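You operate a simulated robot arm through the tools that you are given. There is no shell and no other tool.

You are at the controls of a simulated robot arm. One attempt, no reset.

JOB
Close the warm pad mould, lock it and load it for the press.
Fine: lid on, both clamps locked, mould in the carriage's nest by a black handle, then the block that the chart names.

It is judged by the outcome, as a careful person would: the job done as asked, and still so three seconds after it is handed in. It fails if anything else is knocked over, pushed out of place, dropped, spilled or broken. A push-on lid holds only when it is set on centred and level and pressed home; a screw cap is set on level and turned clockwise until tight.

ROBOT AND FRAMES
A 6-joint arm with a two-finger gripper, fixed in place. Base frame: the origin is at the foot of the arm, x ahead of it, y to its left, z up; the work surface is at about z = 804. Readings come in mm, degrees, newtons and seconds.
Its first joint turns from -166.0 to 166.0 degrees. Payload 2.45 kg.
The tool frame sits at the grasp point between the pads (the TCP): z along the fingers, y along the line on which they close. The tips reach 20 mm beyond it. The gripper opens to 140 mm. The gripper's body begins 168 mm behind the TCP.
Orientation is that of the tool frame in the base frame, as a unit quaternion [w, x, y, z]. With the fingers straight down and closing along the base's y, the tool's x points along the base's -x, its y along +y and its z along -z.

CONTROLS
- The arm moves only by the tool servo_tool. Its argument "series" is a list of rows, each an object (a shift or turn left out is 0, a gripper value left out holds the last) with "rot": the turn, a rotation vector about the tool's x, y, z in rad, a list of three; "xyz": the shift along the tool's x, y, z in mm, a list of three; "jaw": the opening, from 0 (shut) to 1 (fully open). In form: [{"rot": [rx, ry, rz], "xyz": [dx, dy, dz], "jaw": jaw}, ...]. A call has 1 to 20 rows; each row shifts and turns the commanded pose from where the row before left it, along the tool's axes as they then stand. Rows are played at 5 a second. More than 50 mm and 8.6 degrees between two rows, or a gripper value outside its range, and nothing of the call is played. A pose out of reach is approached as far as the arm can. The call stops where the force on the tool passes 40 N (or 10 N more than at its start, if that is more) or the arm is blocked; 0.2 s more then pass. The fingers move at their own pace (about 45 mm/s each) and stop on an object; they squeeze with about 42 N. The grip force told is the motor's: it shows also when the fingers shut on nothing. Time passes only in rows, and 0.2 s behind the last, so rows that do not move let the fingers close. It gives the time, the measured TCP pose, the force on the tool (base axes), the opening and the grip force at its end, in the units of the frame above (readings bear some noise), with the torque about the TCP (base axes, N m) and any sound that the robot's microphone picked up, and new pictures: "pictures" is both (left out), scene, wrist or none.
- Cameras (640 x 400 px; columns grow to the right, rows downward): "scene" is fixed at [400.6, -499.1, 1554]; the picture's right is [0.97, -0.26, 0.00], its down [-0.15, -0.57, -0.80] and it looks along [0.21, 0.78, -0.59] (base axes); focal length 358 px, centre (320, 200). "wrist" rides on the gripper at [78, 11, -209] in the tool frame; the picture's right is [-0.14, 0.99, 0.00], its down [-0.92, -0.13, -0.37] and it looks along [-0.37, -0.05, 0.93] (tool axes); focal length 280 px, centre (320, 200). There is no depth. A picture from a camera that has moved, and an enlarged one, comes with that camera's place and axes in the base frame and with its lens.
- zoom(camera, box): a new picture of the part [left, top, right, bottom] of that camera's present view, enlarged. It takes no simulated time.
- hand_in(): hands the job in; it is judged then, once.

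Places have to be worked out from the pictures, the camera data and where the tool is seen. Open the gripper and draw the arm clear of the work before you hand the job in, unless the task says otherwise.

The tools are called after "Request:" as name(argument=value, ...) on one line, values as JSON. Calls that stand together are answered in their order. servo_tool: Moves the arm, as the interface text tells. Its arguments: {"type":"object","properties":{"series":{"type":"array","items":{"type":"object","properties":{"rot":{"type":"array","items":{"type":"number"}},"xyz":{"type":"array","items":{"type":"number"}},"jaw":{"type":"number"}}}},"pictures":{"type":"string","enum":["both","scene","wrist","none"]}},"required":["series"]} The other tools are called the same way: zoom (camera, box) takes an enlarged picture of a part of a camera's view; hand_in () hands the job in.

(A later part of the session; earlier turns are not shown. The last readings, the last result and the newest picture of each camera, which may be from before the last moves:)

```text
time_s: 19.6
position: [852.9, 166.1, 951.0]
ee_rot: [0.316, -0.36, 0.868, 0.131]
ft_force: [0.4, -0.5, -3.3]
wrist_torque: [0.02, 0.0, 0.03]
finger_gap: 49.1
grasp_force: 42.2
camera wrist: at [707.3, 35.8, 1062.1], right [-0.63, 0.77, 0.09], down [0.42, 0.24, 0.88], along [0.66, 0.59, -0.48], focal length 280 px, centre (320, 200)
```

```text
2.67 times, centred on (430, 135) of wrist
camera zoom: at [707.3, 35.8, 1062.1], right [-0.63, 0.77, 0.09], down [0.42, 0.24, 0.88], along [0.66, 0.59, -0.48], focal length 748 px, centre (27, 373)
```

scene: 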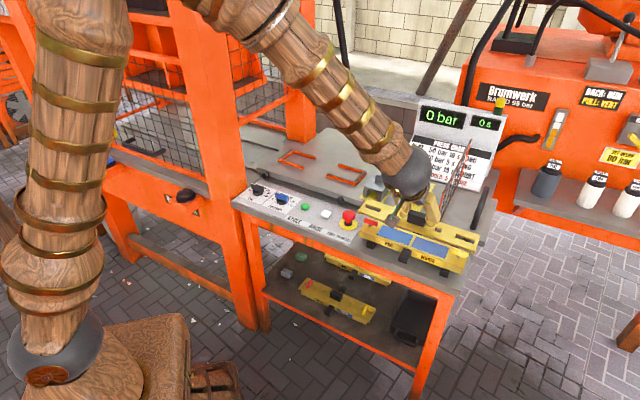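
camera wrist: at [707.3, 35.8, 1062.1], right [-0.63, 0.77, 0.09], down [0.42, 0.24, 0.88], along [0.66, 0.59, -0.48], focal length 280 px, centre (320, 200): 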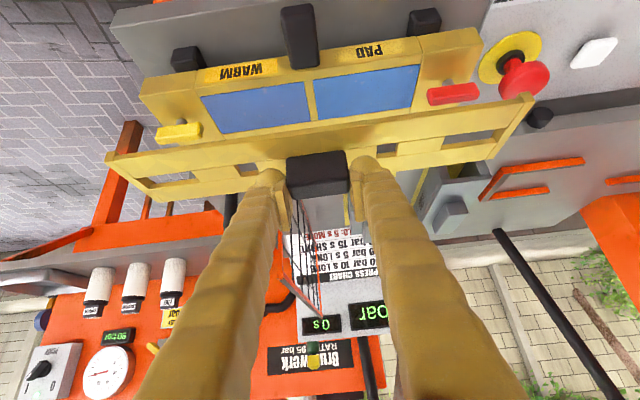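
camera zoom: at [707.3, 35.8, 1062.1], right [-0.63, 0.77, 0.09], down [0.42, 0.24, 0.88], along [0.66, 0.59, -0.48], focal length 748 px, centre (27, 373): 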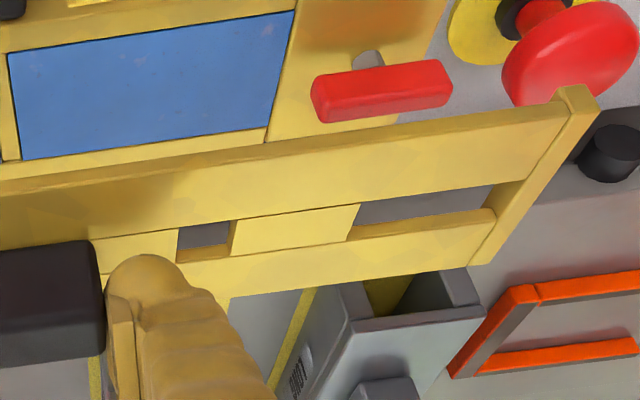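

Refined: T centres (s 352.1, d 723.4) and (616.0, 722.7) at z≈862; slot midpoint is at about TCP d+0.3, s−0.9. I correct by about 2 mm and descend to just above the T-bars.

Request:
servo_tool(series=[{"xyz": [7.3, 0.4, 9.6]}, {"xyz": [7.3, 0.4, 9.6]}, {"xyz": [7.2, 0, 9.5]}, {}, {}])

Request:
zoom(camera="scene", box=[350, 180, 490, 280])

Request:
zoom(camera="wrist", box=[90, 80, 330, 230])

Request:
zoom(camera="wrist", box=[310, 60, 550, 210])

```text
time_s: 20.8
position: [853.7, 167.8, 917.9]
ee_rot: [0.316, -0.36, 0.868, 0.131]
ft_force: [0.9, -0.1, -4.9]
wrist_torque: [0.03, -0.01, -0.03]
finger_gap: 48.7
grasp_force: 41.8
camera wrist: at [707.9, 37.3, 1028.0], right [-0.63, 0.77, 0.09], down [0.42, 0.24, 0.88], along [0.66, 0.59, -0.48], focal length 280 px, centre (320, 200)
```

scene: 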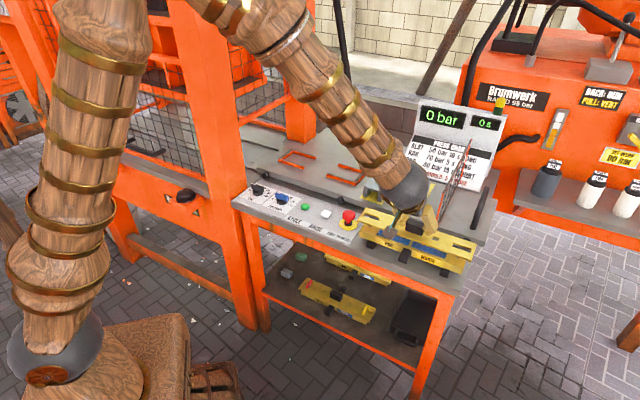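
wrist: 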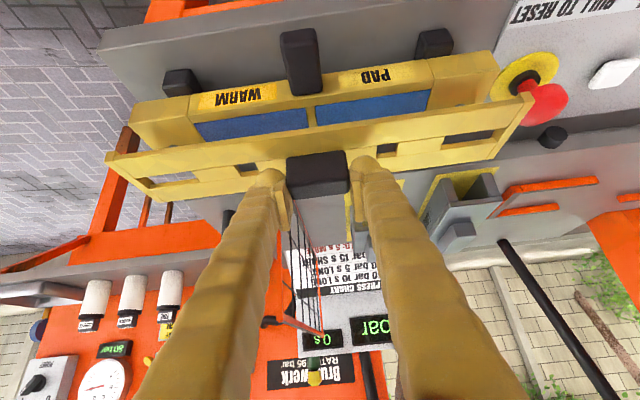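

```text
4.00 times, centred on (420, 230) of scene
camera zoom: at [400.6, -499.1, 1554.0], right [0.97, -0.26, 0.0], down [-0.15, -0.57, -0.8], along [0.21, 0.78, -0.59], focal length 1433 px, centre (-80, 80)
```

zoom: 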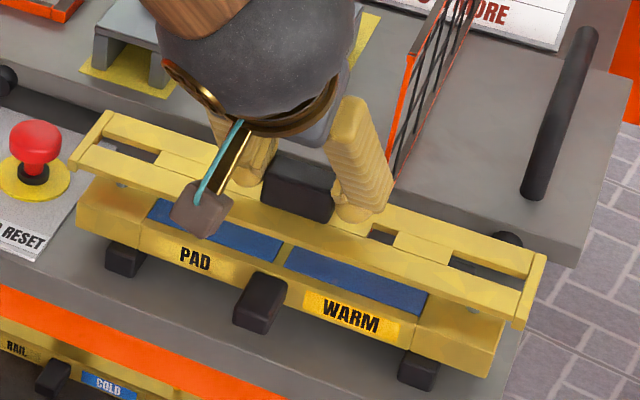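

```text
2.67 times, centred on (210, 155) of wrist
camera zoom: at [707.9, 37.3, 1028.0], right [-0.63, 0.77, 0.09], down [0.42, 0.24, 0.88], along [0.66, 0.59, -0.48], focal length 748 px, centre (613, 320)
```

zoom: 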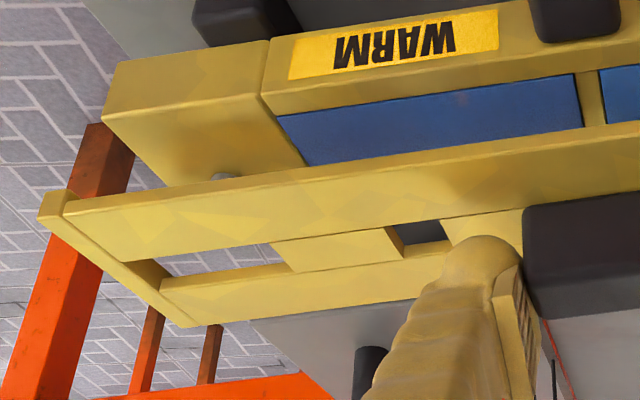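

```text
2.67 times, centred on (430, 135) of wrist
camera zoom: at [707.9, 37.3, 1028.0], right [-0.63, 0.77, 0.09], down [0.42, 0.24, 0.88], along [0.66, 0.59, -0.48], focal length 748 px, centre (27, 373)
```

zoom: 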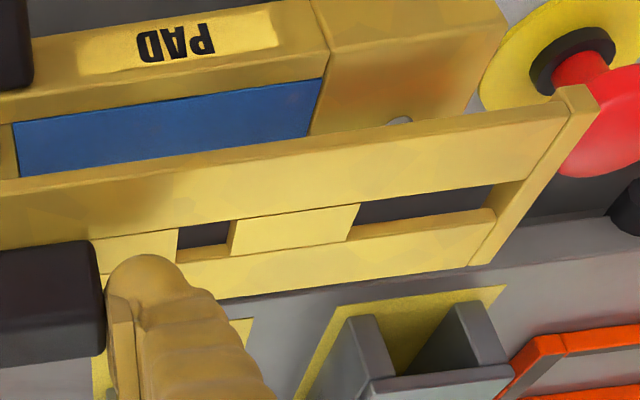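

Position is right (s≈485, d≈722.7), e-stop clearance about 16 mm. I lower in 4 mm steps onto the T-bars, watching force.

Request:
servo_tool(series=[{"xyz": [2.58, 0, 3.06]}, {"xyz": [2.58, 0, 3.06]}, {"xyz": [2.58, 0, 3.06]}, {}])

Request:
zoom(camera="scene", box=[350, 180, 490, 280])

Request:
zoom(camera="wrist", box=[90, 80, 330, 230])

Request:
zoom(camera="wrist", box=[310, 60, 550, 210])

```text
time_s: 21.8
position: [855.5, 166.4, 903.8]
ee_rot: [0.317, -0.36, 0.867, 0.132]
ft_force: [-0.3, -0.5, -4.2]
wrist_torque: [0.01, 0.0, 0.02]
finger_gap: 48.9
grasp_force: 42.1
camera wrist: at [708.4, 37.2, 1014.2], right [-0.63, 0.77, 0.09], down [0.42, 0.24, 0.88], along [0.66, 0.59, -0.48], focal length 280 px, centre (320, 200)
```

scene: 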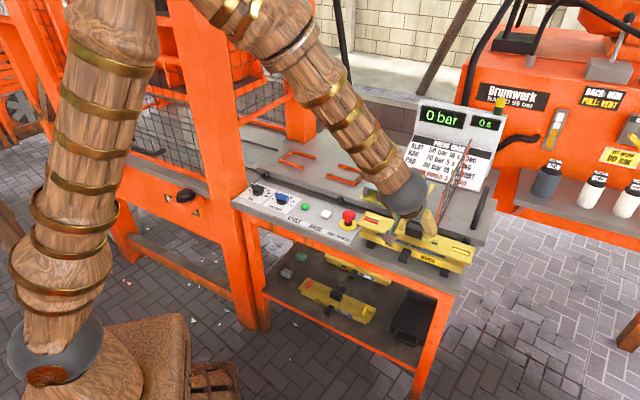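
wrist: 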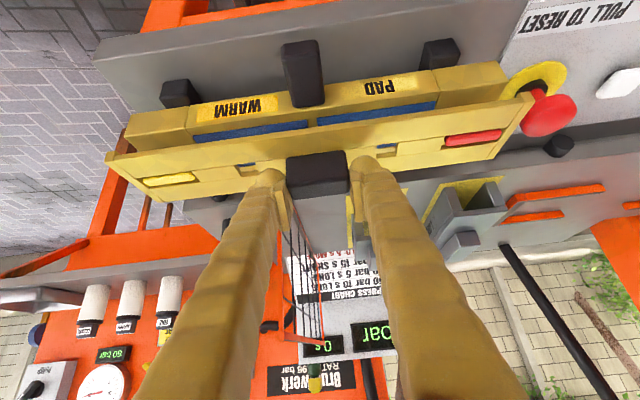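

```text
4.00 times, centred on (420, 230) of scene
camera zoom: at [400.6, -499.1, 1554.0], right [0.97, -0.26, 0.0], down [-0.15, -0.57, -0.8], along [0.21, 0.78, -0.59], focal length 1433 px, centre (-80, 80)
```

zoom: 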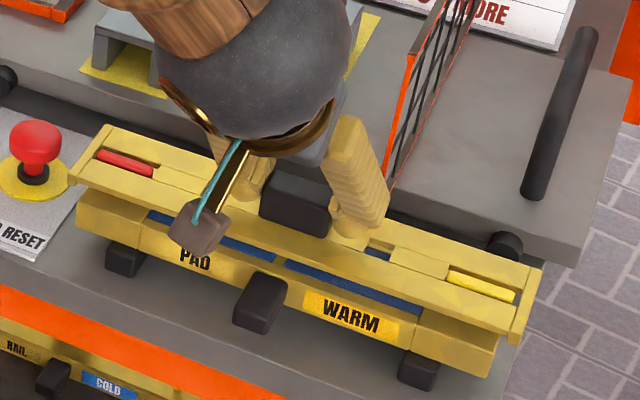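

```text
2.67 times, centred on (210, 155) of wrist
camera zoom: at [708.4, 37.2, 1014.2], right [-0.63, 0.77, 0.09], down [0.42, 0.24, 0.88], along [0.66, 0.59, -0.48], focal length 748 px, centre (613, 320)
```

zoom: 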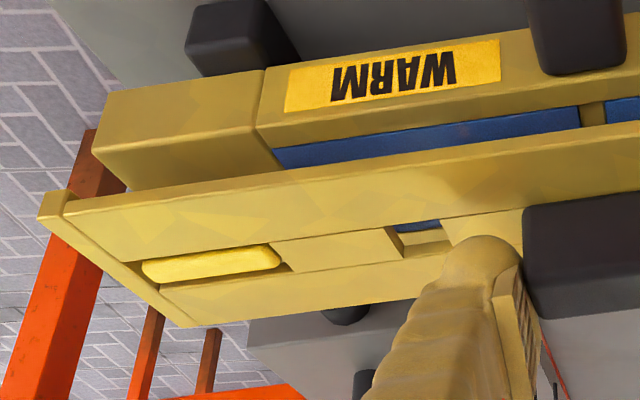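

```text
2.67 times, centred on (430, 135) of wrist
camera zoom: at [708.4, 37.2, 1014.2], right [-0.63, 0.77, 0.09], down [0.42, 0.24, 0.88], along [0.66, 0.59, -0.48], focal length 748 px, centre (27, 373)
```

zoom: 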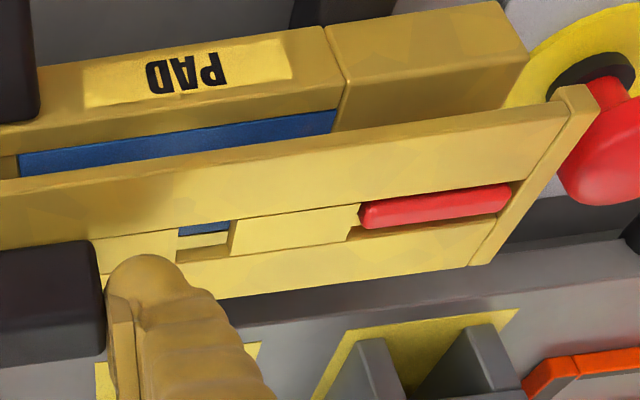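

Both T-bars are entering the slots nicely centred, no contact. I keep lowering in small steps.

Request:
servo_tool(series=[{"xyz": [1.93, 0, 2.29]}, {"xyz": [1.93, 0, 2.29]}, {"xyz": [1.93, 0, 2.29]}, {}])

Request:
zoom(camera="scene", box=[350, 180, 490, 280])

Request:
zoom(camera="wrist", box=[90, 60, 550, 210])

```text
time_s: 22.8
position: [854.6, 168.1, 895.7]
ee_rot: [0.316, -0.36, 0.868, 0.131]
ft_force: [0.1, 1.5, -3.9]
wrist_torque: [0.02, 0.0, -0.02]
finger_gap: 48.7
grasp_force: 41.2
camera wrist: at [708.2, 37.9, 1006.0], right [-0.63, 0.77, 0.09], down [0.42, 0.24, 0.88], along [0.66, 0.59, -0.48], focal length 280 px, centre (320, 200)
```

scene: 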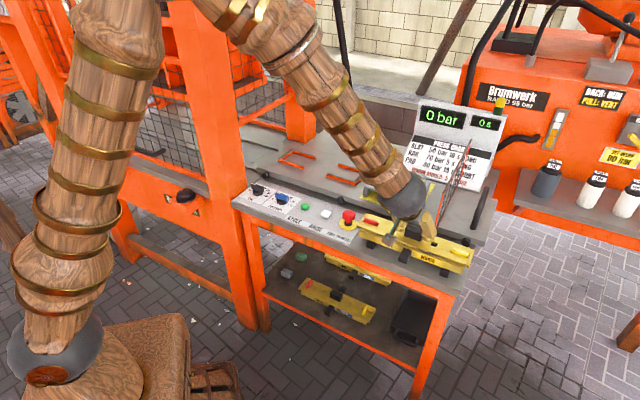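
wrist: 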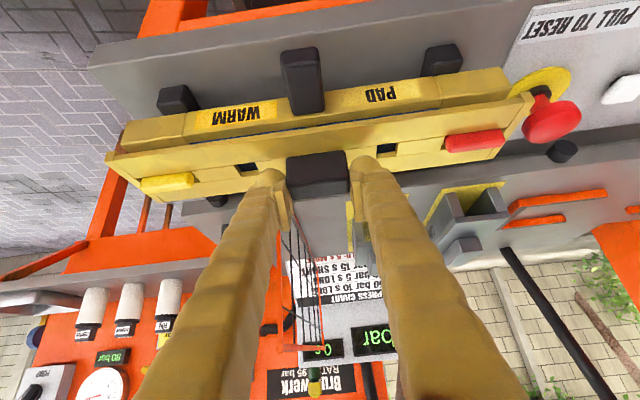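

```text
4.00 times, centred on (420, 230) of scene
camera zoom: at [400.6, -499.1, 1554.0], right [0.97, -0.26, 0.0], down [-0.15, -0.57, -0.8], along [0.21, 0.78, -0.59], focal length 1433 px, centre (-80, 80)
```

zoom: 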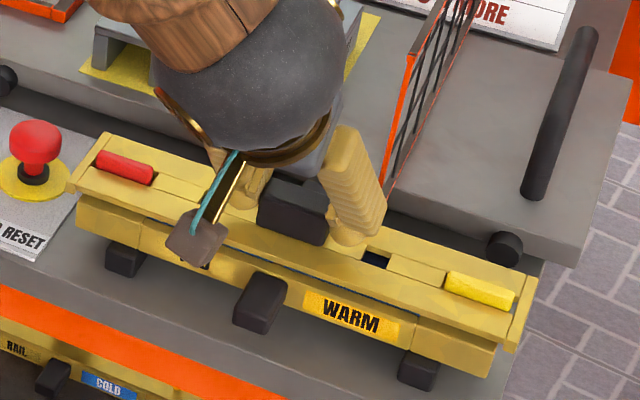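

```text
1.39 times, centred on (320, 135) of wrist
camera zoom: at [708.2, 37.9, 1006.0], right [-0.63, 0.77, 0.09], down [0.42, 0.24, 0.88], along [0.66, 0.59, -0.48], focal length 390 px, centre (320, 290)
```

zoom: 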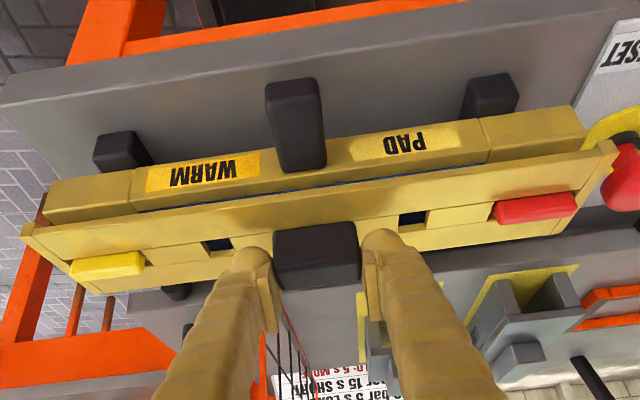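

T-bars pass through; still a small gap. I continue down in 2 mm steps to contact.

Request:
servo_tool(series=[{"xyz": [1.29, 0, 1.53]}, {"xyz": [1.29, 0, 1.53]}, {"xyz": [1.29, 0, 1.53]}, {}], pictures="none")

Request:
zoom(camera="scene", box=[350, 180, 490, 280])

Request:
zoom(camera="wrist", box=[90, 60, 550, 210])

```text
time_s: 23.8
position: [854.8, 167.1, 889.1]
ee_rot: [0.317, -0.36, 0.867, 0.132]
ft_force: [0.4, 0.1, -3.7]
wrist_torque: [-0.02, -0.03, 0.0]
finger_gap: 48.9
grasp_force: 42.2
```

```text
4.00 times, centred on (420, 230) of scene
camera zoom: at [400.6, -499.1, 1554.0], right [0.97, -0.26, 0.0], down [-0.15, -0.57, -0.8], along [0.21, 0.78, -0.59], focal length 1433 px, centre (-80, 80)
```

zoom: 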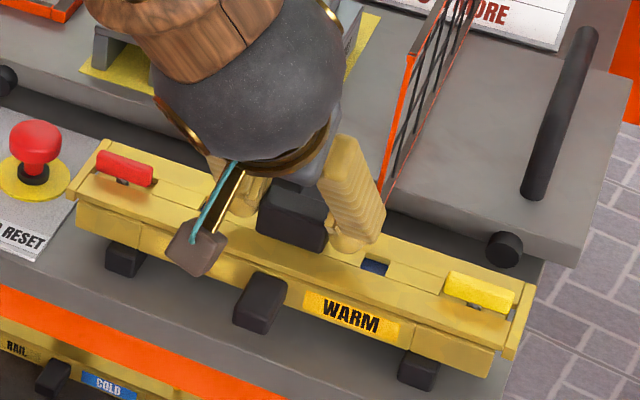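

```text
1.39 times, centred on (320, 135) of wrist
camera zoom: at [708.7, 37.7, 999.3], right [-0.63, 0.77, 0.09], down [0.42, 0.24, 0.88], along [0.66, 0.59, -0.48], focal length 390 px, centre (320, 290)
```

zoom: 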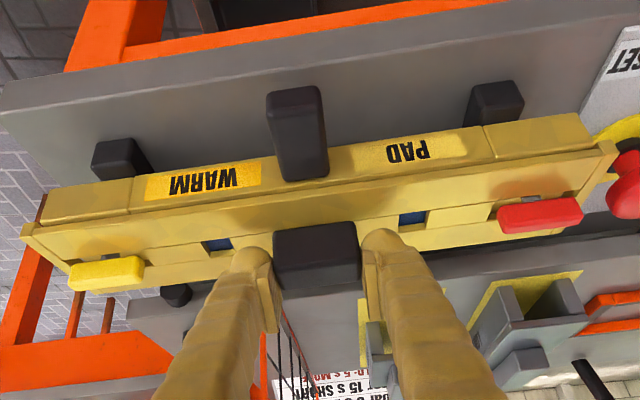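

Nearly seated, still hanging freely. I continue with 1.5 mm steps.

Request:
servo_tool(series=[{"xyz": [0.97, 0, 1.15]}, {"xyz": [0.97, 0, 1.15]}, {}], pictures="none")

Request:
zoom(camera="scene", box=[350, 180, 490, 280])

```text
time_s: 24.6
position: [855.0, 166.9, 887.5]
ee_rot: [0.318, -0.36, 0.867, 0.132]
ft_force: [-9.6, 1.9, 35.1]
wrist_torque: [0.24, 0.01, 0.01]
finger_gap: 48.9
grasp_force: 41.8
```

```text
4.00 times, centred on (420, 230) of scene
camera zoom: at [400.6, -499.1, 1554.0], right [0.97, -0.26, 0.0], down [-0.15, -0.57, -0.8], along [0.21, 0.78, -0.59], focal length 1433 px, centre (-80, 80)
```

zoom: 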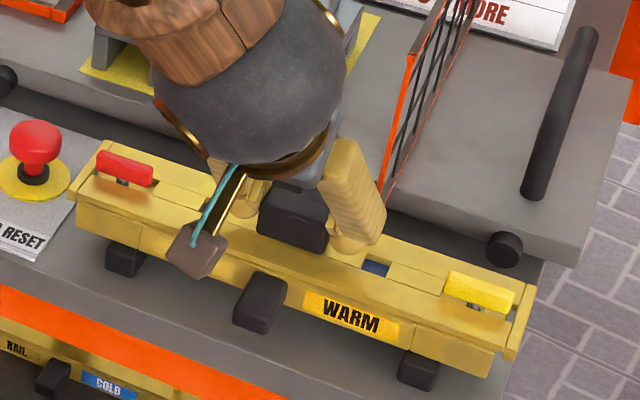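

Contact at z≈887.5, about the expected seat height. I look closely at both ends to check the lid is flush.

Request:
zoom(camera="scene", box=[355, 205, 415, 245])

Request:
zoom(camera="scene", box=[430, 235, 490, 275])

Request:
zoom(camera="wrist", box=[90, 110, 330, 210])

Request:
zoom(camera="wrist", box=[320, 80, 560, 210])

```text
10.00 times, centred on (385, 225) of scene
camera zoom: at [400.6, -499.1, 1554.0], right [0.97, -0.26, 0.0], down [-0.15, -0.57, -0.8], along [0.21, 0.78, -0.59], focal length 3583 px, centre (-330, -50)
```

zoom: 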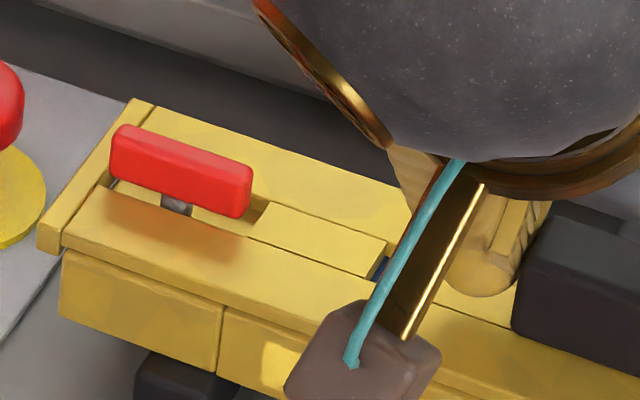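

```text
10.00 times, centred on (460, 255) of scene
camera zoom: at [400.6, -499.1, 1554.0], right [0.97, -0.26, 0.0], down [-0.15, -0.57, -0.8], along [0.21, 0.78, -0.59], focal length 3583 px, centre (-1080, -350)
```

zoom: 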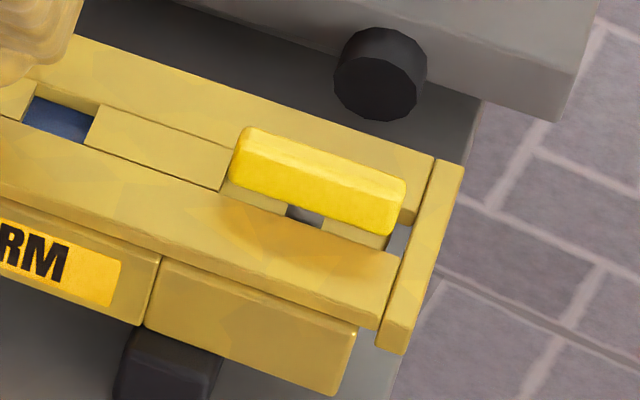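

```text
2.67 times, centred on (210, 160) of wrist
camera zoom: at [709.2, 37.3, 997.5], right [-0.63, 0.77, 0.09], down [0.42, 0.24, 0.88], along [0.66, 0.59, -0.47], focal length 748 px, centre (613, 307)
```

zoom: 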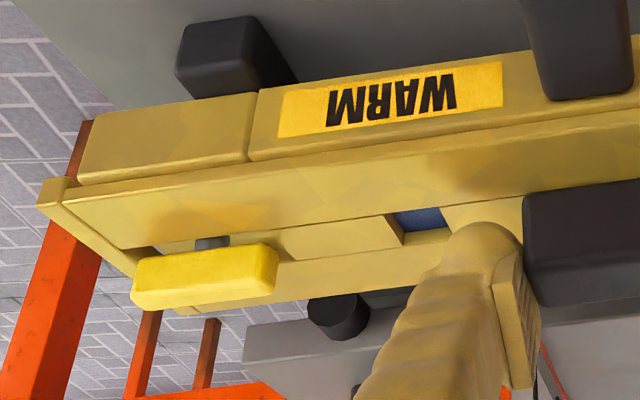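

```text
2.67 times, centred on (440, 145) of wrist
camera zoom: at [709.2, 37.3, 997.5], right [-0.63, 0.77, 0.09], down [0.42, 0.24, 0.88], along [0.66, 0.59, -0.47], focal length 748 px, centre (0, 347)
```

zoom: 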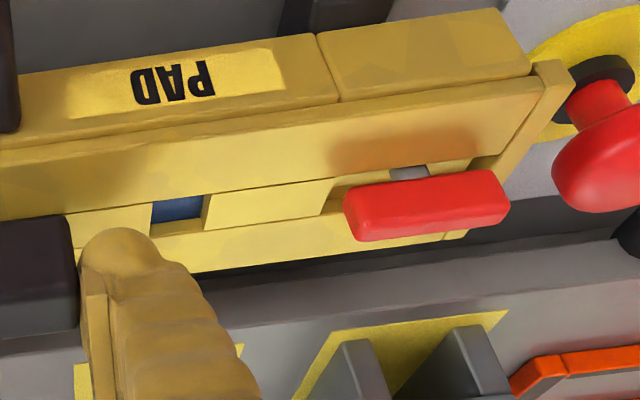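

The wrist view says centred, the scene view hints at a few mm offset toward the yellow end. I zoom in tighter on both ends to decide.

Request:
zoom(camera="scene", box=[455, 245, 479, 277])

Request:
zoom(camera="scene", box=[354, 218, 378, 242])

Request:
zoom(camera="wrist", box=[95, 140, 155, 220])

Request:
zoom(camera="wrist", box=[485, 70, 545, 150])

```text
12.50 times, centred on (467, 261) of scene
camera zoom: at [400.6, -499.1, 1554.0], right [0.97, -0.26, 0.0], down [-0.15, -0.57, -0.8], along [0.21, 0.78, -0.59], focal length 4479 px, centre (-1518, -562)
```

zoom: 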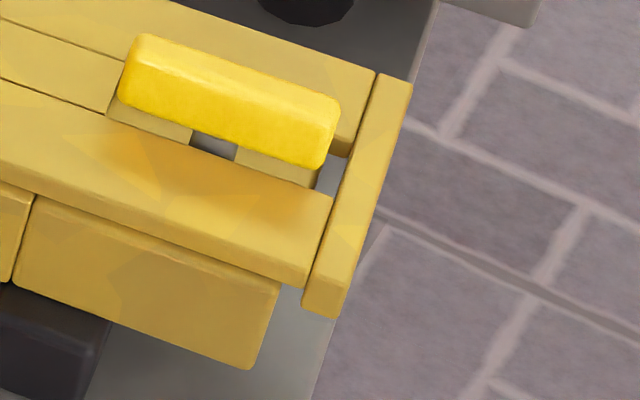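

```text
16.00 times, centred on (366, 230) of scene
camera zoom: at [400.6, -499.1, 1554.0], right [0.97, -0.26, 0.0], down [-0.15, -0.57, -0.8], along [0.21, 0.78, -0.59], focal length 5733 px, centre (-416, -280)
```

zoom: 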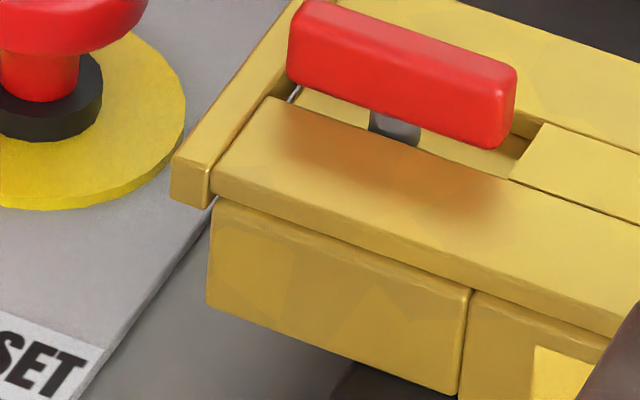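

```text
5.00 times, centred on (125, 180) of wrist
camera zoom: at [709.2, 37.3, 997.5], right [-0.63, 0.77, 0.09], down [0.42, 0.24, 0.88], along [0.66, 0.59, -0.47], focal length 1402 px, centre (1295, 300)
```

zoom: 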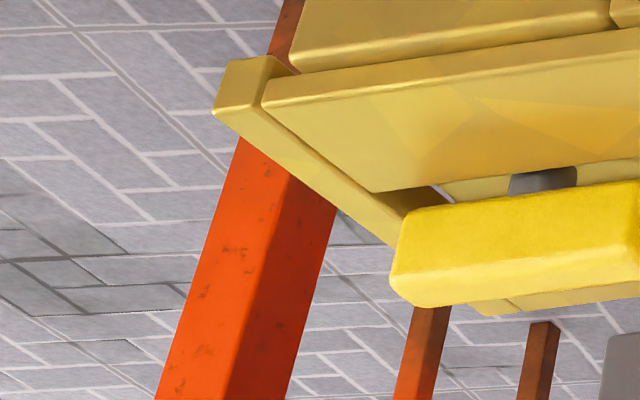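

```text
5.00 times, centred on (515, 110) of wrist
camera zoom: at [709.2, 37.3, 997.5], right [-0.63, 0.77, 0.09], down [0.42, 0.24, 0.88], along [0.66, 0.59, -0.47], focal length 1402 px, centre (-655, 650)
```

zoom: 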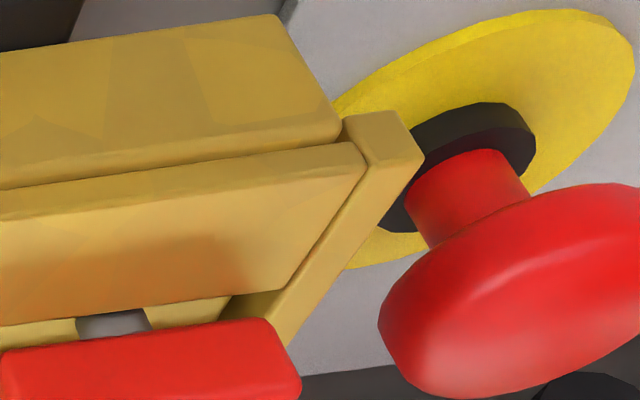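

The scene view shows the red-end lip touching the mould and about a 6 mm gap at the yellow end, and the reaction force (-s) agrees. I relieve the load, shift the lid 3 mm toward the red end, and re-press.

Request:
servo_tool(series=[{"xyz": [-1.16, 0, -1.38]}, {"xyz": [0, 1.6, 0]}, {"xyz": [0, 1.5, 0]}, {}], pictures="none")

Request:
zoom(camera="scene", box=[445, 240, 485, 272])

Request:
zoom(camera="scene", box=[354, 212, 394, 244])

```text
time_s: 25.6
position: [852.3, 170.7, 888.5]
ee_rot: [0.316, -0.361, 0.868, 0.132]
ft_force: [-0.3, -0.4, -1.8]
wrist_torque: [-0.03, -0.11, -0.04]
finger_gap: 48.7
grasp_force: 42.2
```

```text
12.50 times, centred on (465, 256) of scene
camera zoom: at [400.6, -499.1, 1554.0], right [0.97, -0.26, 0.0], down [-0.15, -0.57, -0.8], along [0.21, 0.78, -0.59], focal length 4479 px, centre (-1492, -500)
```

zoom: 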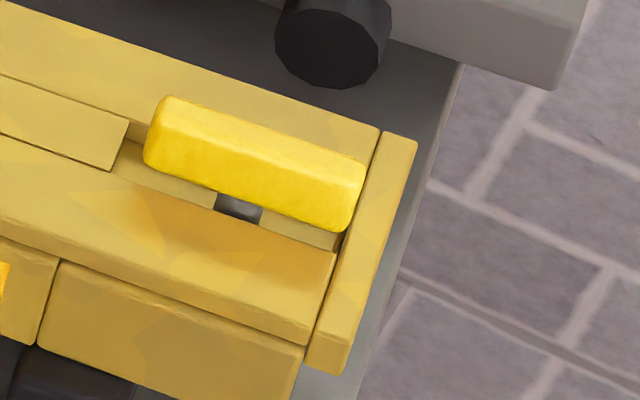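

```text
12.50 times, centred on (374, 228) of scene
camera zoom: at [400.6, -499.1, 1554.0], right [0.97, -0.26, 0.0], down [-0.15, -0.57, -0.8], along [0.21, 0.78, -0.59], focal length 4479 px, centre (-355, -150)
```

zoom: 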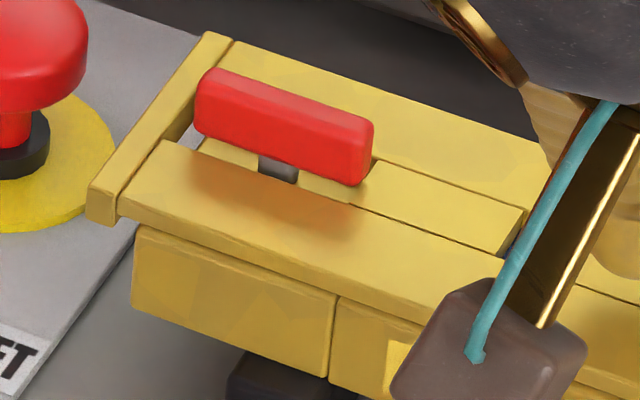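

Now it overshot: gap 4.4 mm at the red end, 0 at the yellow. I shift back 2.3 mm to centre and re-check.

Request:
servo_tool(series=[{"xyz": [0, -2.3, 0]}, {}], pictures="none")

Request:
zoom(camera="scene", box=[445, 240, 485, 272])

Request:
zoom(camera="scene", box=[354, 212, 394, 244])

Request:
zoom(camera="wrist", box=[90, 80, 330, 230])

Request:
zoom(camera="wrist", box=[310, 60, 550, 210])

```text
time_s: 26.2
position: [854.3, 168.5, 886.5]
ee_rot: [0.316, -0.361, 0.867, 0.131]
ft_force: [0.2, -0.6, -4.5]
wrist_torque: [0.02, -0.02, 0.01]
finger_gap: 48.9
grasp_force: 42.2
```

```text
12.50 times, centred on (465, 256) of scene
camera zoom: at [400.6, -499.1, 1554.0], right [0.97, -0.26, 0.0], down [-0.15, -0.57, -0.8], along [0.21, 0.78, -0.59], focal length 4479 px, centre (-1492, -500)
```

zoom: 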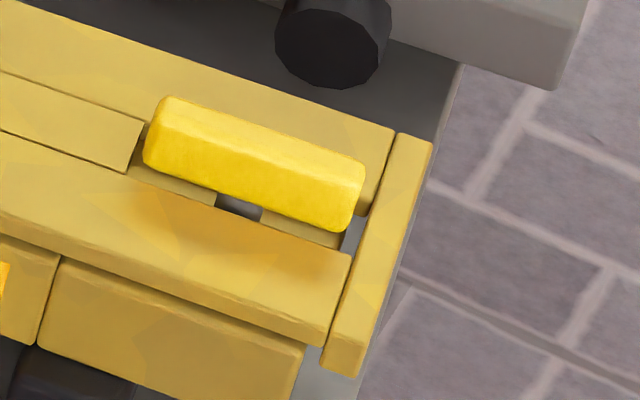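

```text
12.50 times, centred on (374, 228) of scene
camera zoom: at [400.6, -499.1, 1554.0], right [0.97, -0.26, 0.0], down [-0.15, -0.57, -0.8], along [0.21, 0.78, -0.59], focal length 4479 px, centre (-355, -150)
```

zoom: 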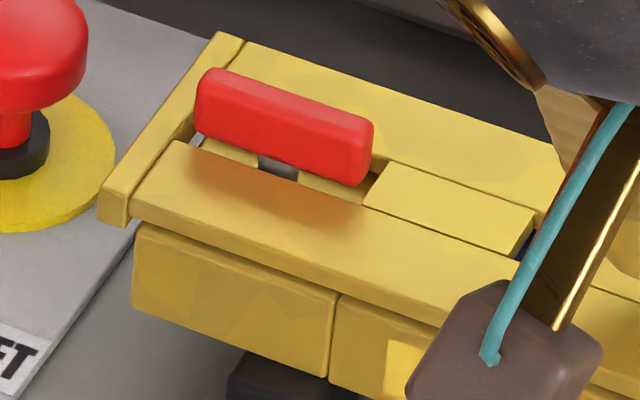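

```text
2.67 times, centred on (210, 155) of wrist
camera zoom: at [708.0, 38.0, 998.9], right [-0.63, 0.77, 0.09], down [0.42, 0.24, 0.88], along [0.66, 0.59, -0.48], focal length 748 px, centre (613, 320)
```

zoom: 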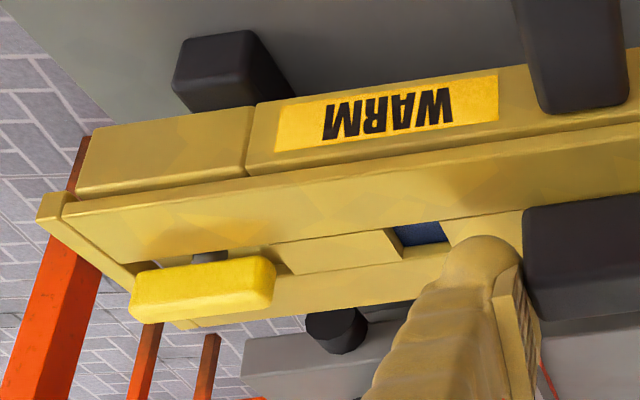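

```text
2.67 times, centred on (430, 135) of wrist
camera zoom: at [708.0, 38.0, 998.9], right [-0.63, 0.77, 0.09], down [0.42, 0.24, 0.88], along [0.66, 0.59, -0.48], focal length 748 px, centre (27, 373)
```

zoom: 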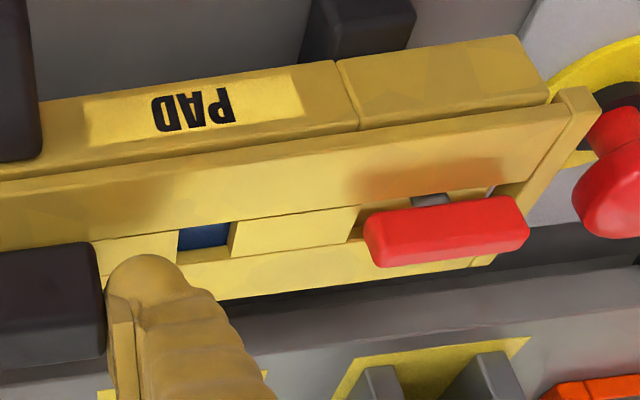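

Now 4.5 mm at the yellow end and 1.3 mm at the red. I shift 1.4 mm back toward red and press down gently.

Request:
servo_tool(series=[{"xyz": [0, 1.4, 0]}, {}, {"xyz": [0.97, 0, 1.15]}, {}], pictures="none")

Request:
zoom(camera="scene", box=[445, 240, 485, 272])

Request:
zoom(camera="scene", box=[354, 212, 394, 244])

```text
time_s: 27.2
position: [853.3, 170.1, 887.6]
ee_rot: [0.317, -0.36, 0.867, 0.132]
ft_force: [-0.6, -0.6, 0.9]
wrist_torque: [0.08, -0.06, -0.03]
finger_gap: 48.8
grasp_force: 42.3
```

```text
12.50 times, centred on (465, 256) of scene
camera zoom: at [400.6, -499.1, 1554.0], right [0.97, -0.26, 0.0], down [-0.15, -0.57, -0.8], along [0.21, 0.78, -0.59], focal length 4479 px, centre (-1492, -500)
```

zoom: 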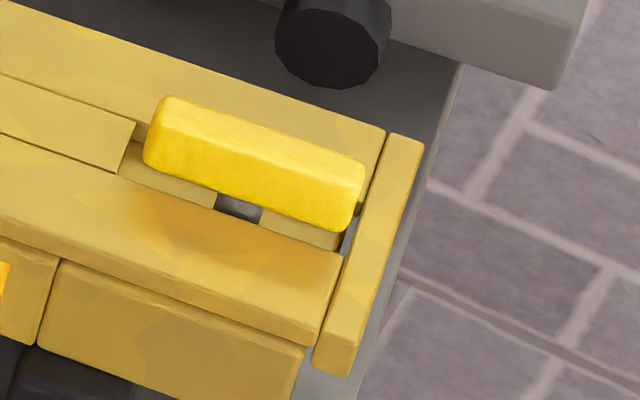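

```text
12.50 times, centred on (374, 228) of scene
camera zoom: at [400.6, -499.1, 1554.0], right [0.97, -0.26, 0.0], down [-0.15, -0.57, -0.8], along [0.21, 0.78, -0.59], focal length 4479 px, centre (-355, -150)
```

zoom: 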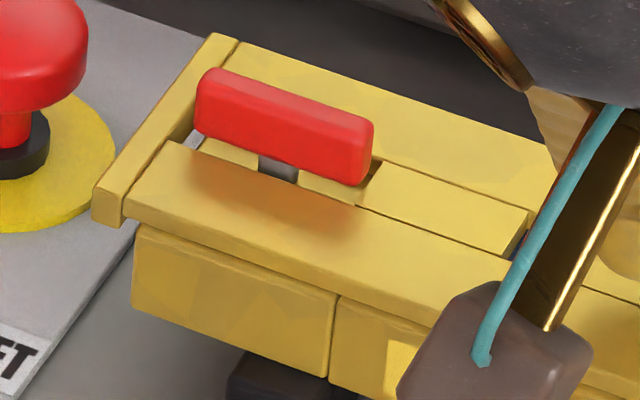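

Centred now (about 2 mm vs 2.8 mm). I press home with a further small push.

Request:
servo_tool(series=[{"xyz": [0.64, 0, 0.76]}, {}], pictures="none")

Request:
zoom(camera="scene", box=[350, 180, 490, 280])

```text
time_s: 27.8
position: [853.1, 170.0, 887.5]
ee_rot: [0.318, -0.359, 0.868, 0.131]
ft_force: [-6.4, -3.8, 18.7]
wrist_torque: [-0.07, 0.12, -0.06]
finger_gap: 49.2
grasp_force: 42.0
```

```text
4.00 times, centred on (420, 230) of scene
camera zoom: at [400.6, -499.1, 1554.0], right [0.97, -0.26, 0.0], down [-0.15, -0.57, -0.8], along [0.21, 0.78, -0.59], focal length 1433 px, centre (-80, 80)
```

zoom: 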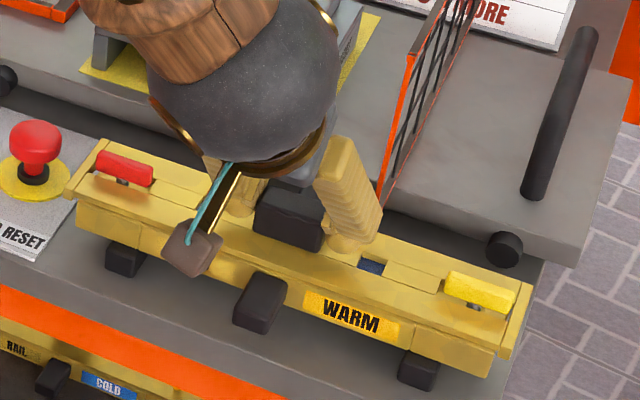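

Lid is seated with about 19 N. I unload, open the jaws modestly and back out along the tool axis.

Request:
servo_tool(series=[{"xyz": [-0.64, 0, -0.76]}, {"jaw": 0.55}, {"jaw": 0.55}, {"jaw": 0.55}, {"xyz": [0, 0, -15]}, {"xyz": [0, 0, -25]}, {"xyz": [0, 0, -40]}, {"xyz": [0, 0, -40]}, {}])

Request:
zoom(camera="scene", box=[350, 180, 490, 280])

```text
time_s: 29.8
position: [797.6, 112.7, 979.1]
ee_rot: [0.316, -0.36, 0.868, 0.131]
ft_force: [-0.5, -0.7, -0.1]
wrist_torque: [0.0, -0.01, -0.03]
finger_gap: 77.0
grasp_force: 0.1
camera wrist: at [651.4, -16.8, 1089.7], right [-0.63, 0.77, 0.09], down [0.42, 0.24, 0.88], along [0.66, 0.59, -0.48], focal length 280 px, centre (320, 200)
```

scene: 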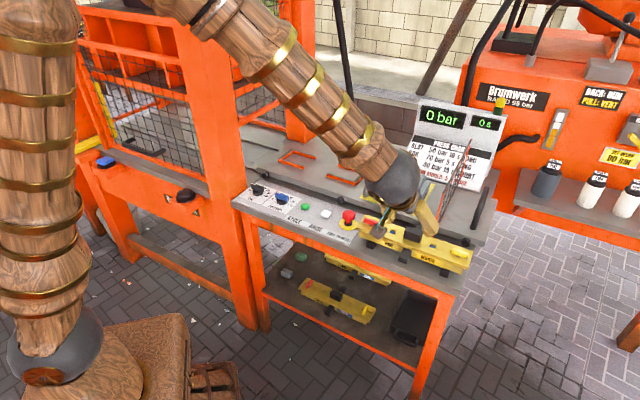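
wrist: 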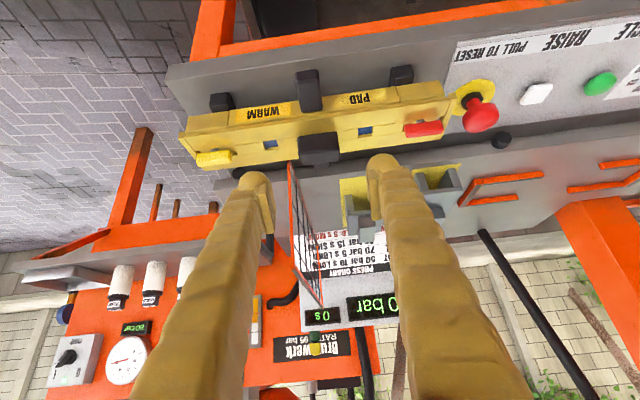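

```text
4.00 times, centred on (420, 230) of scene
camera zoom: at [400.6, -499.1, 1554.0], right [0.97, -0.26, 0.0], down [-0.15, -0.57, -0.8], along [0.21, 0.78, -0.59], focal length 1433 px, centre (-80, 80)
```

zoom: 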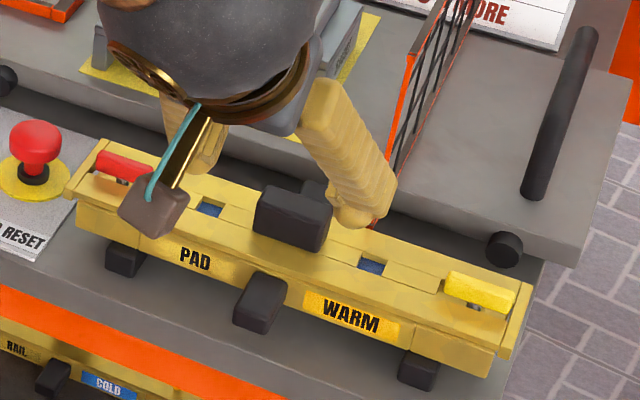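

The lid stayed put. Next the clamps: I straighten the tool to vertical, rise, and yaw 90° so the jaws close across the T-bars.

Request:
servo_tool(series=[{"xyz": [-20, 0, -24], "rot": [0, 0, 0]}, {"rot": [0, 0.14, 0]}, {"rot": [0, 0.14, 0]}, {"rot": [0, 0.14, 0]}, {"rot": [0, 0.14, 0]}, {"rot": [0, 0.14, 0]}, {"rot": [0, 0, 0.1309]}, {"rot": [0, 0, 0.1309]}, {"rot": [0, 0, 0.1309]}, {"rot": [0, 0, 0.1309]}, {"rot": [0, 0, 0.1309]}, {"rot": [0, 0, 0.1309]}, {"rot": [0, 0, 0.1309]}, {"rot": [0, 0, 0.1309]}, {"rot": [0, 0, 0.1309]}, {"rot": [0, 0, 0.1309]}, {"rot": [0, 0, 0.1309]}, {"rot": [0, 0, 0.1309]}, {}])

```text
time_s: 33.8
position: [797.3, 114.2, 1009.5]
ee_rot: [0.0, 0.383, 0.924, 0.0]
ft_force: [0.7, 0.4, 0.3]
wrist_torque: [-0.01, 0.0, 0.02]
finger_gap: 77.5
grasp_force: 0.1
camera wrist: at [749.1, 176.3, 1219.7], right [0.8, 0.6, 0.0], down [0.56, -0.74, 0.37], along [0.22, -0.29, -0.93], focal length 280 px, centre (320, 200)
```

scene: 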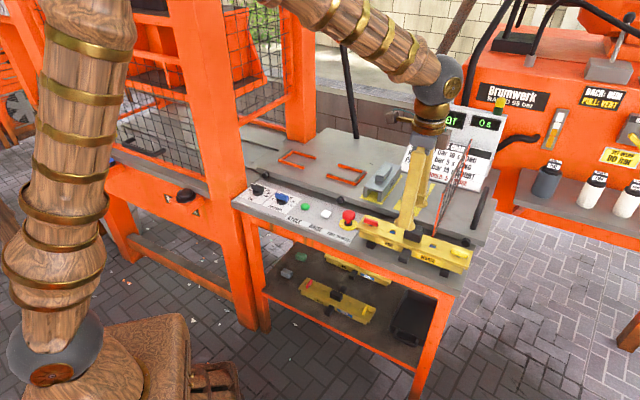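
wrist: 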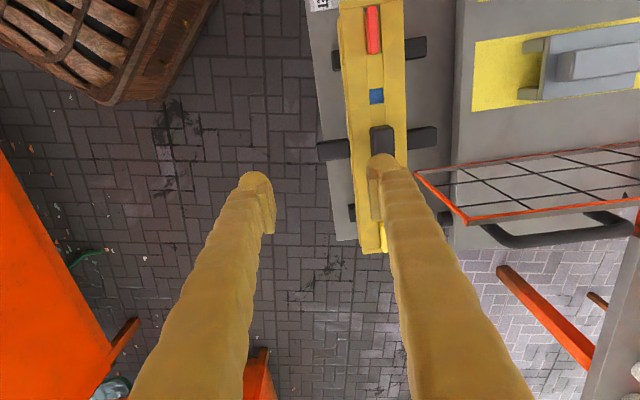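

Tool is vertical, closing along d. I move over the red clamp at height and look.

Request:
servo_tool(series=[{"xyz": [32.7, 19.7, 0]}, {"xyz": [32.7, 19.7, 0]}, {"xyz": [32.7, 19.7, 0]}, {"xyz": [32.7, 19.7, 0]}, {"xyz": [0, 0, 40]}, {"xyz": [0, 0, 40]}, {}])

Request:
zoom(camera="wrist", box=[220, 100, 460, 250])

Request:
zoom(camera="scene", box=[330, 180, 430, 250])

```text
time_s: 35.4
position: [761.3, 264.4, 931.2]
ee_rot: [0.0, 0.382, 0.924, 0.0]
ft_force: [0.4, 0.6, 0.0]
wrist_torque: [-0.01, 0.03, -0.01]
finger_gap: 77.0
grasp_force: 0.0
camera wrist: at [713.7, 327.2, 1140.4], right [0.8, 0.6, 0.0], down [0.56, -0.74, 0.37], along [0.22, -0.29, -0.93], focal length 280 px, centre (320, 200)
```

scene: 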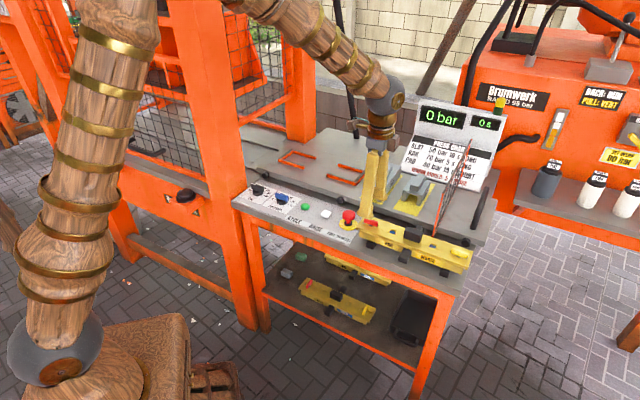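
wrist: 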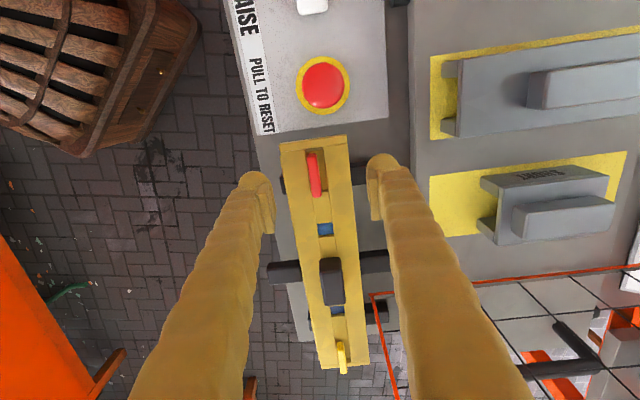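

```text
2.67 times, centred on (340, 175) of wrist
camera zoom: at [713.7, 327.2, 1140.4], right [0.8, 0.6, 0.0], down [0.56, -0.74, 0.37], along [0.22, -0.29, -0.93], focal length 748 px, centre (267, 267)
```

zoom: 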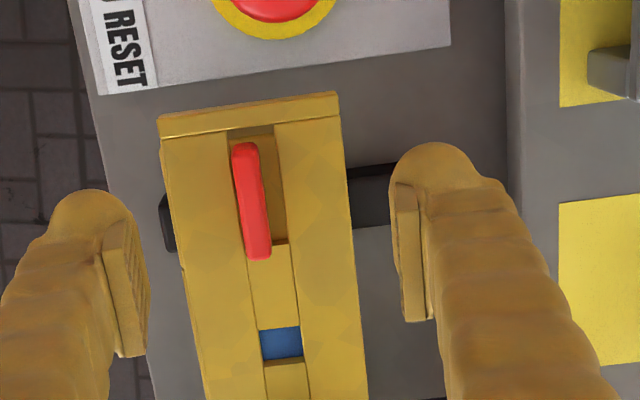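

```text
5.71 times, centred on (380, 215) of scene
camera zoom: at [400.6, -499.1, 1554.0], right [0.97, -0.26, 0.0], down [-0.15, -0.57, -0.8], along [0.21, 0.78, -0.59], focal length 2047 px, centre (-23, 114)
```

zoom: 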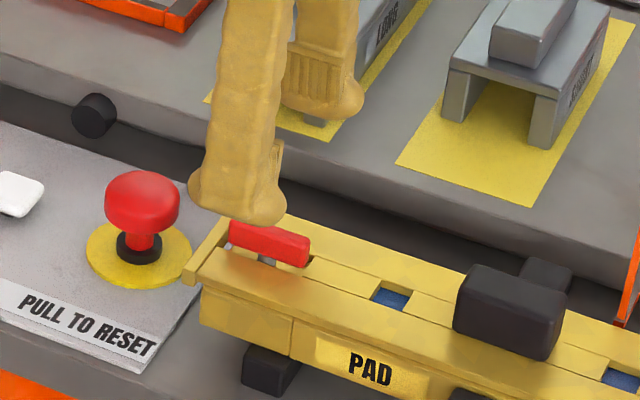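

From this view both T-bars lie at d≈719 (TCP d≈725) and red at s≈354. I correct, narrow the jaws to 42 mm and descend to just above the bar.

Request:
servo_tool(series=[{"xyz": [-2.5, -6.3, 0], "jaw": 0.3}, {"xyz": [0, 0, 20], "jaw": 0.3}, {"xyz": [0, 0, 20], "jaw": 0.3}, {}, {}])

Request:
zoom(camera="wrist", box=[240, 120, 400, 240])

Request:
zoom(camera="scene", box=[330, 180, 430, 250])

```text
time_s: 36.6
position: [761.0, 259.2, 889.3]
ee_rot: [0.0, 0.382, 0.924, 0.0]
ft_force: [-0.1, -0.2, 0.1]
wrist_torque: [-0.03, -0.02, 0.01]
finger_gap: 41.9
grasp_force: 0.0
camera wrist: at [712.9, 320.5, 1100.7], right [0.8, 0.6, 0.0], down [0.56, -0.74, 0.37], along [0.22, -0.29, -0.93], focal length 280 px, centre (320, 200)
```

scene: 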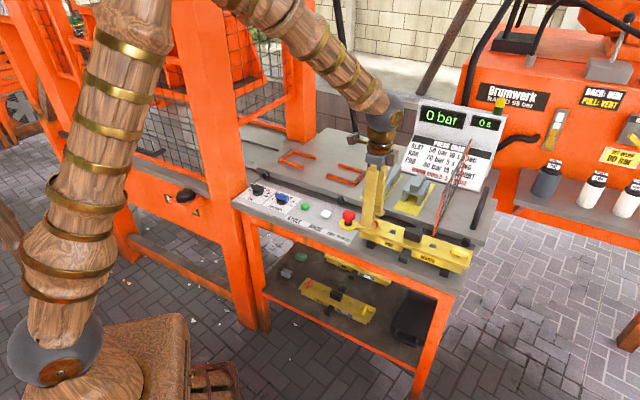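
wrist: 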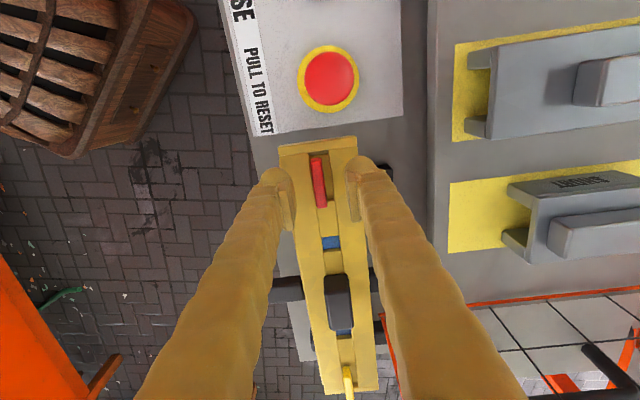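

```text
3.33 times, centred on (320, 180) of wrist
camera zoom: at [712.9, 320.5, 1100.7], right [0.8, 0.6, 0.0], down [0.56, -0.74, 0.37], along [0.22, -0.29, -0.93], focal length 935 px, centre (320, 267)
```

zoom: 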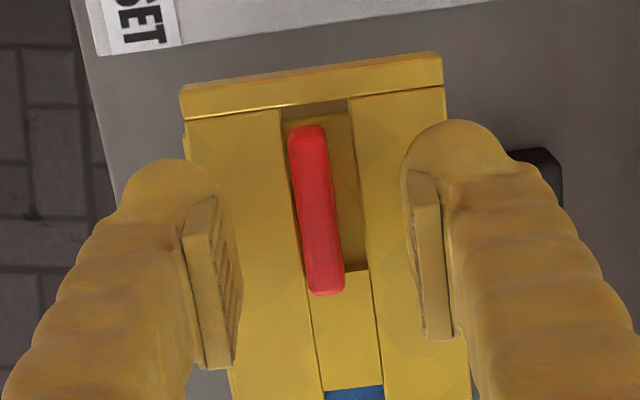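

```text
5.71 times, centred on (380, 215) of scene
camera zoom: at [400.6, -499.1, 1554.0], right [0.97, -0.26, 0.0], down [-0.15, -0.57, -0.8], along [0.21, 0.78, -0.59], focal length 2047 px, centre (-23, 114)
```

zoom: 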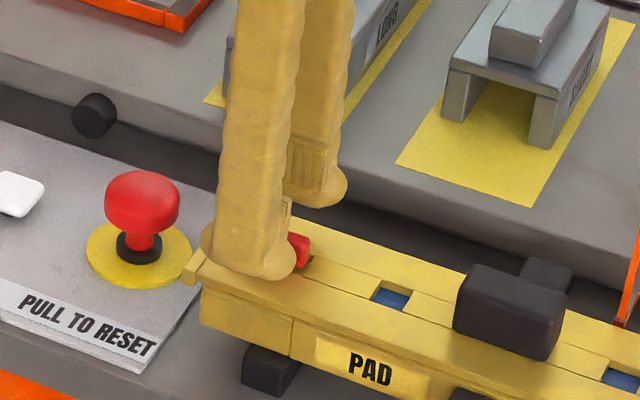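

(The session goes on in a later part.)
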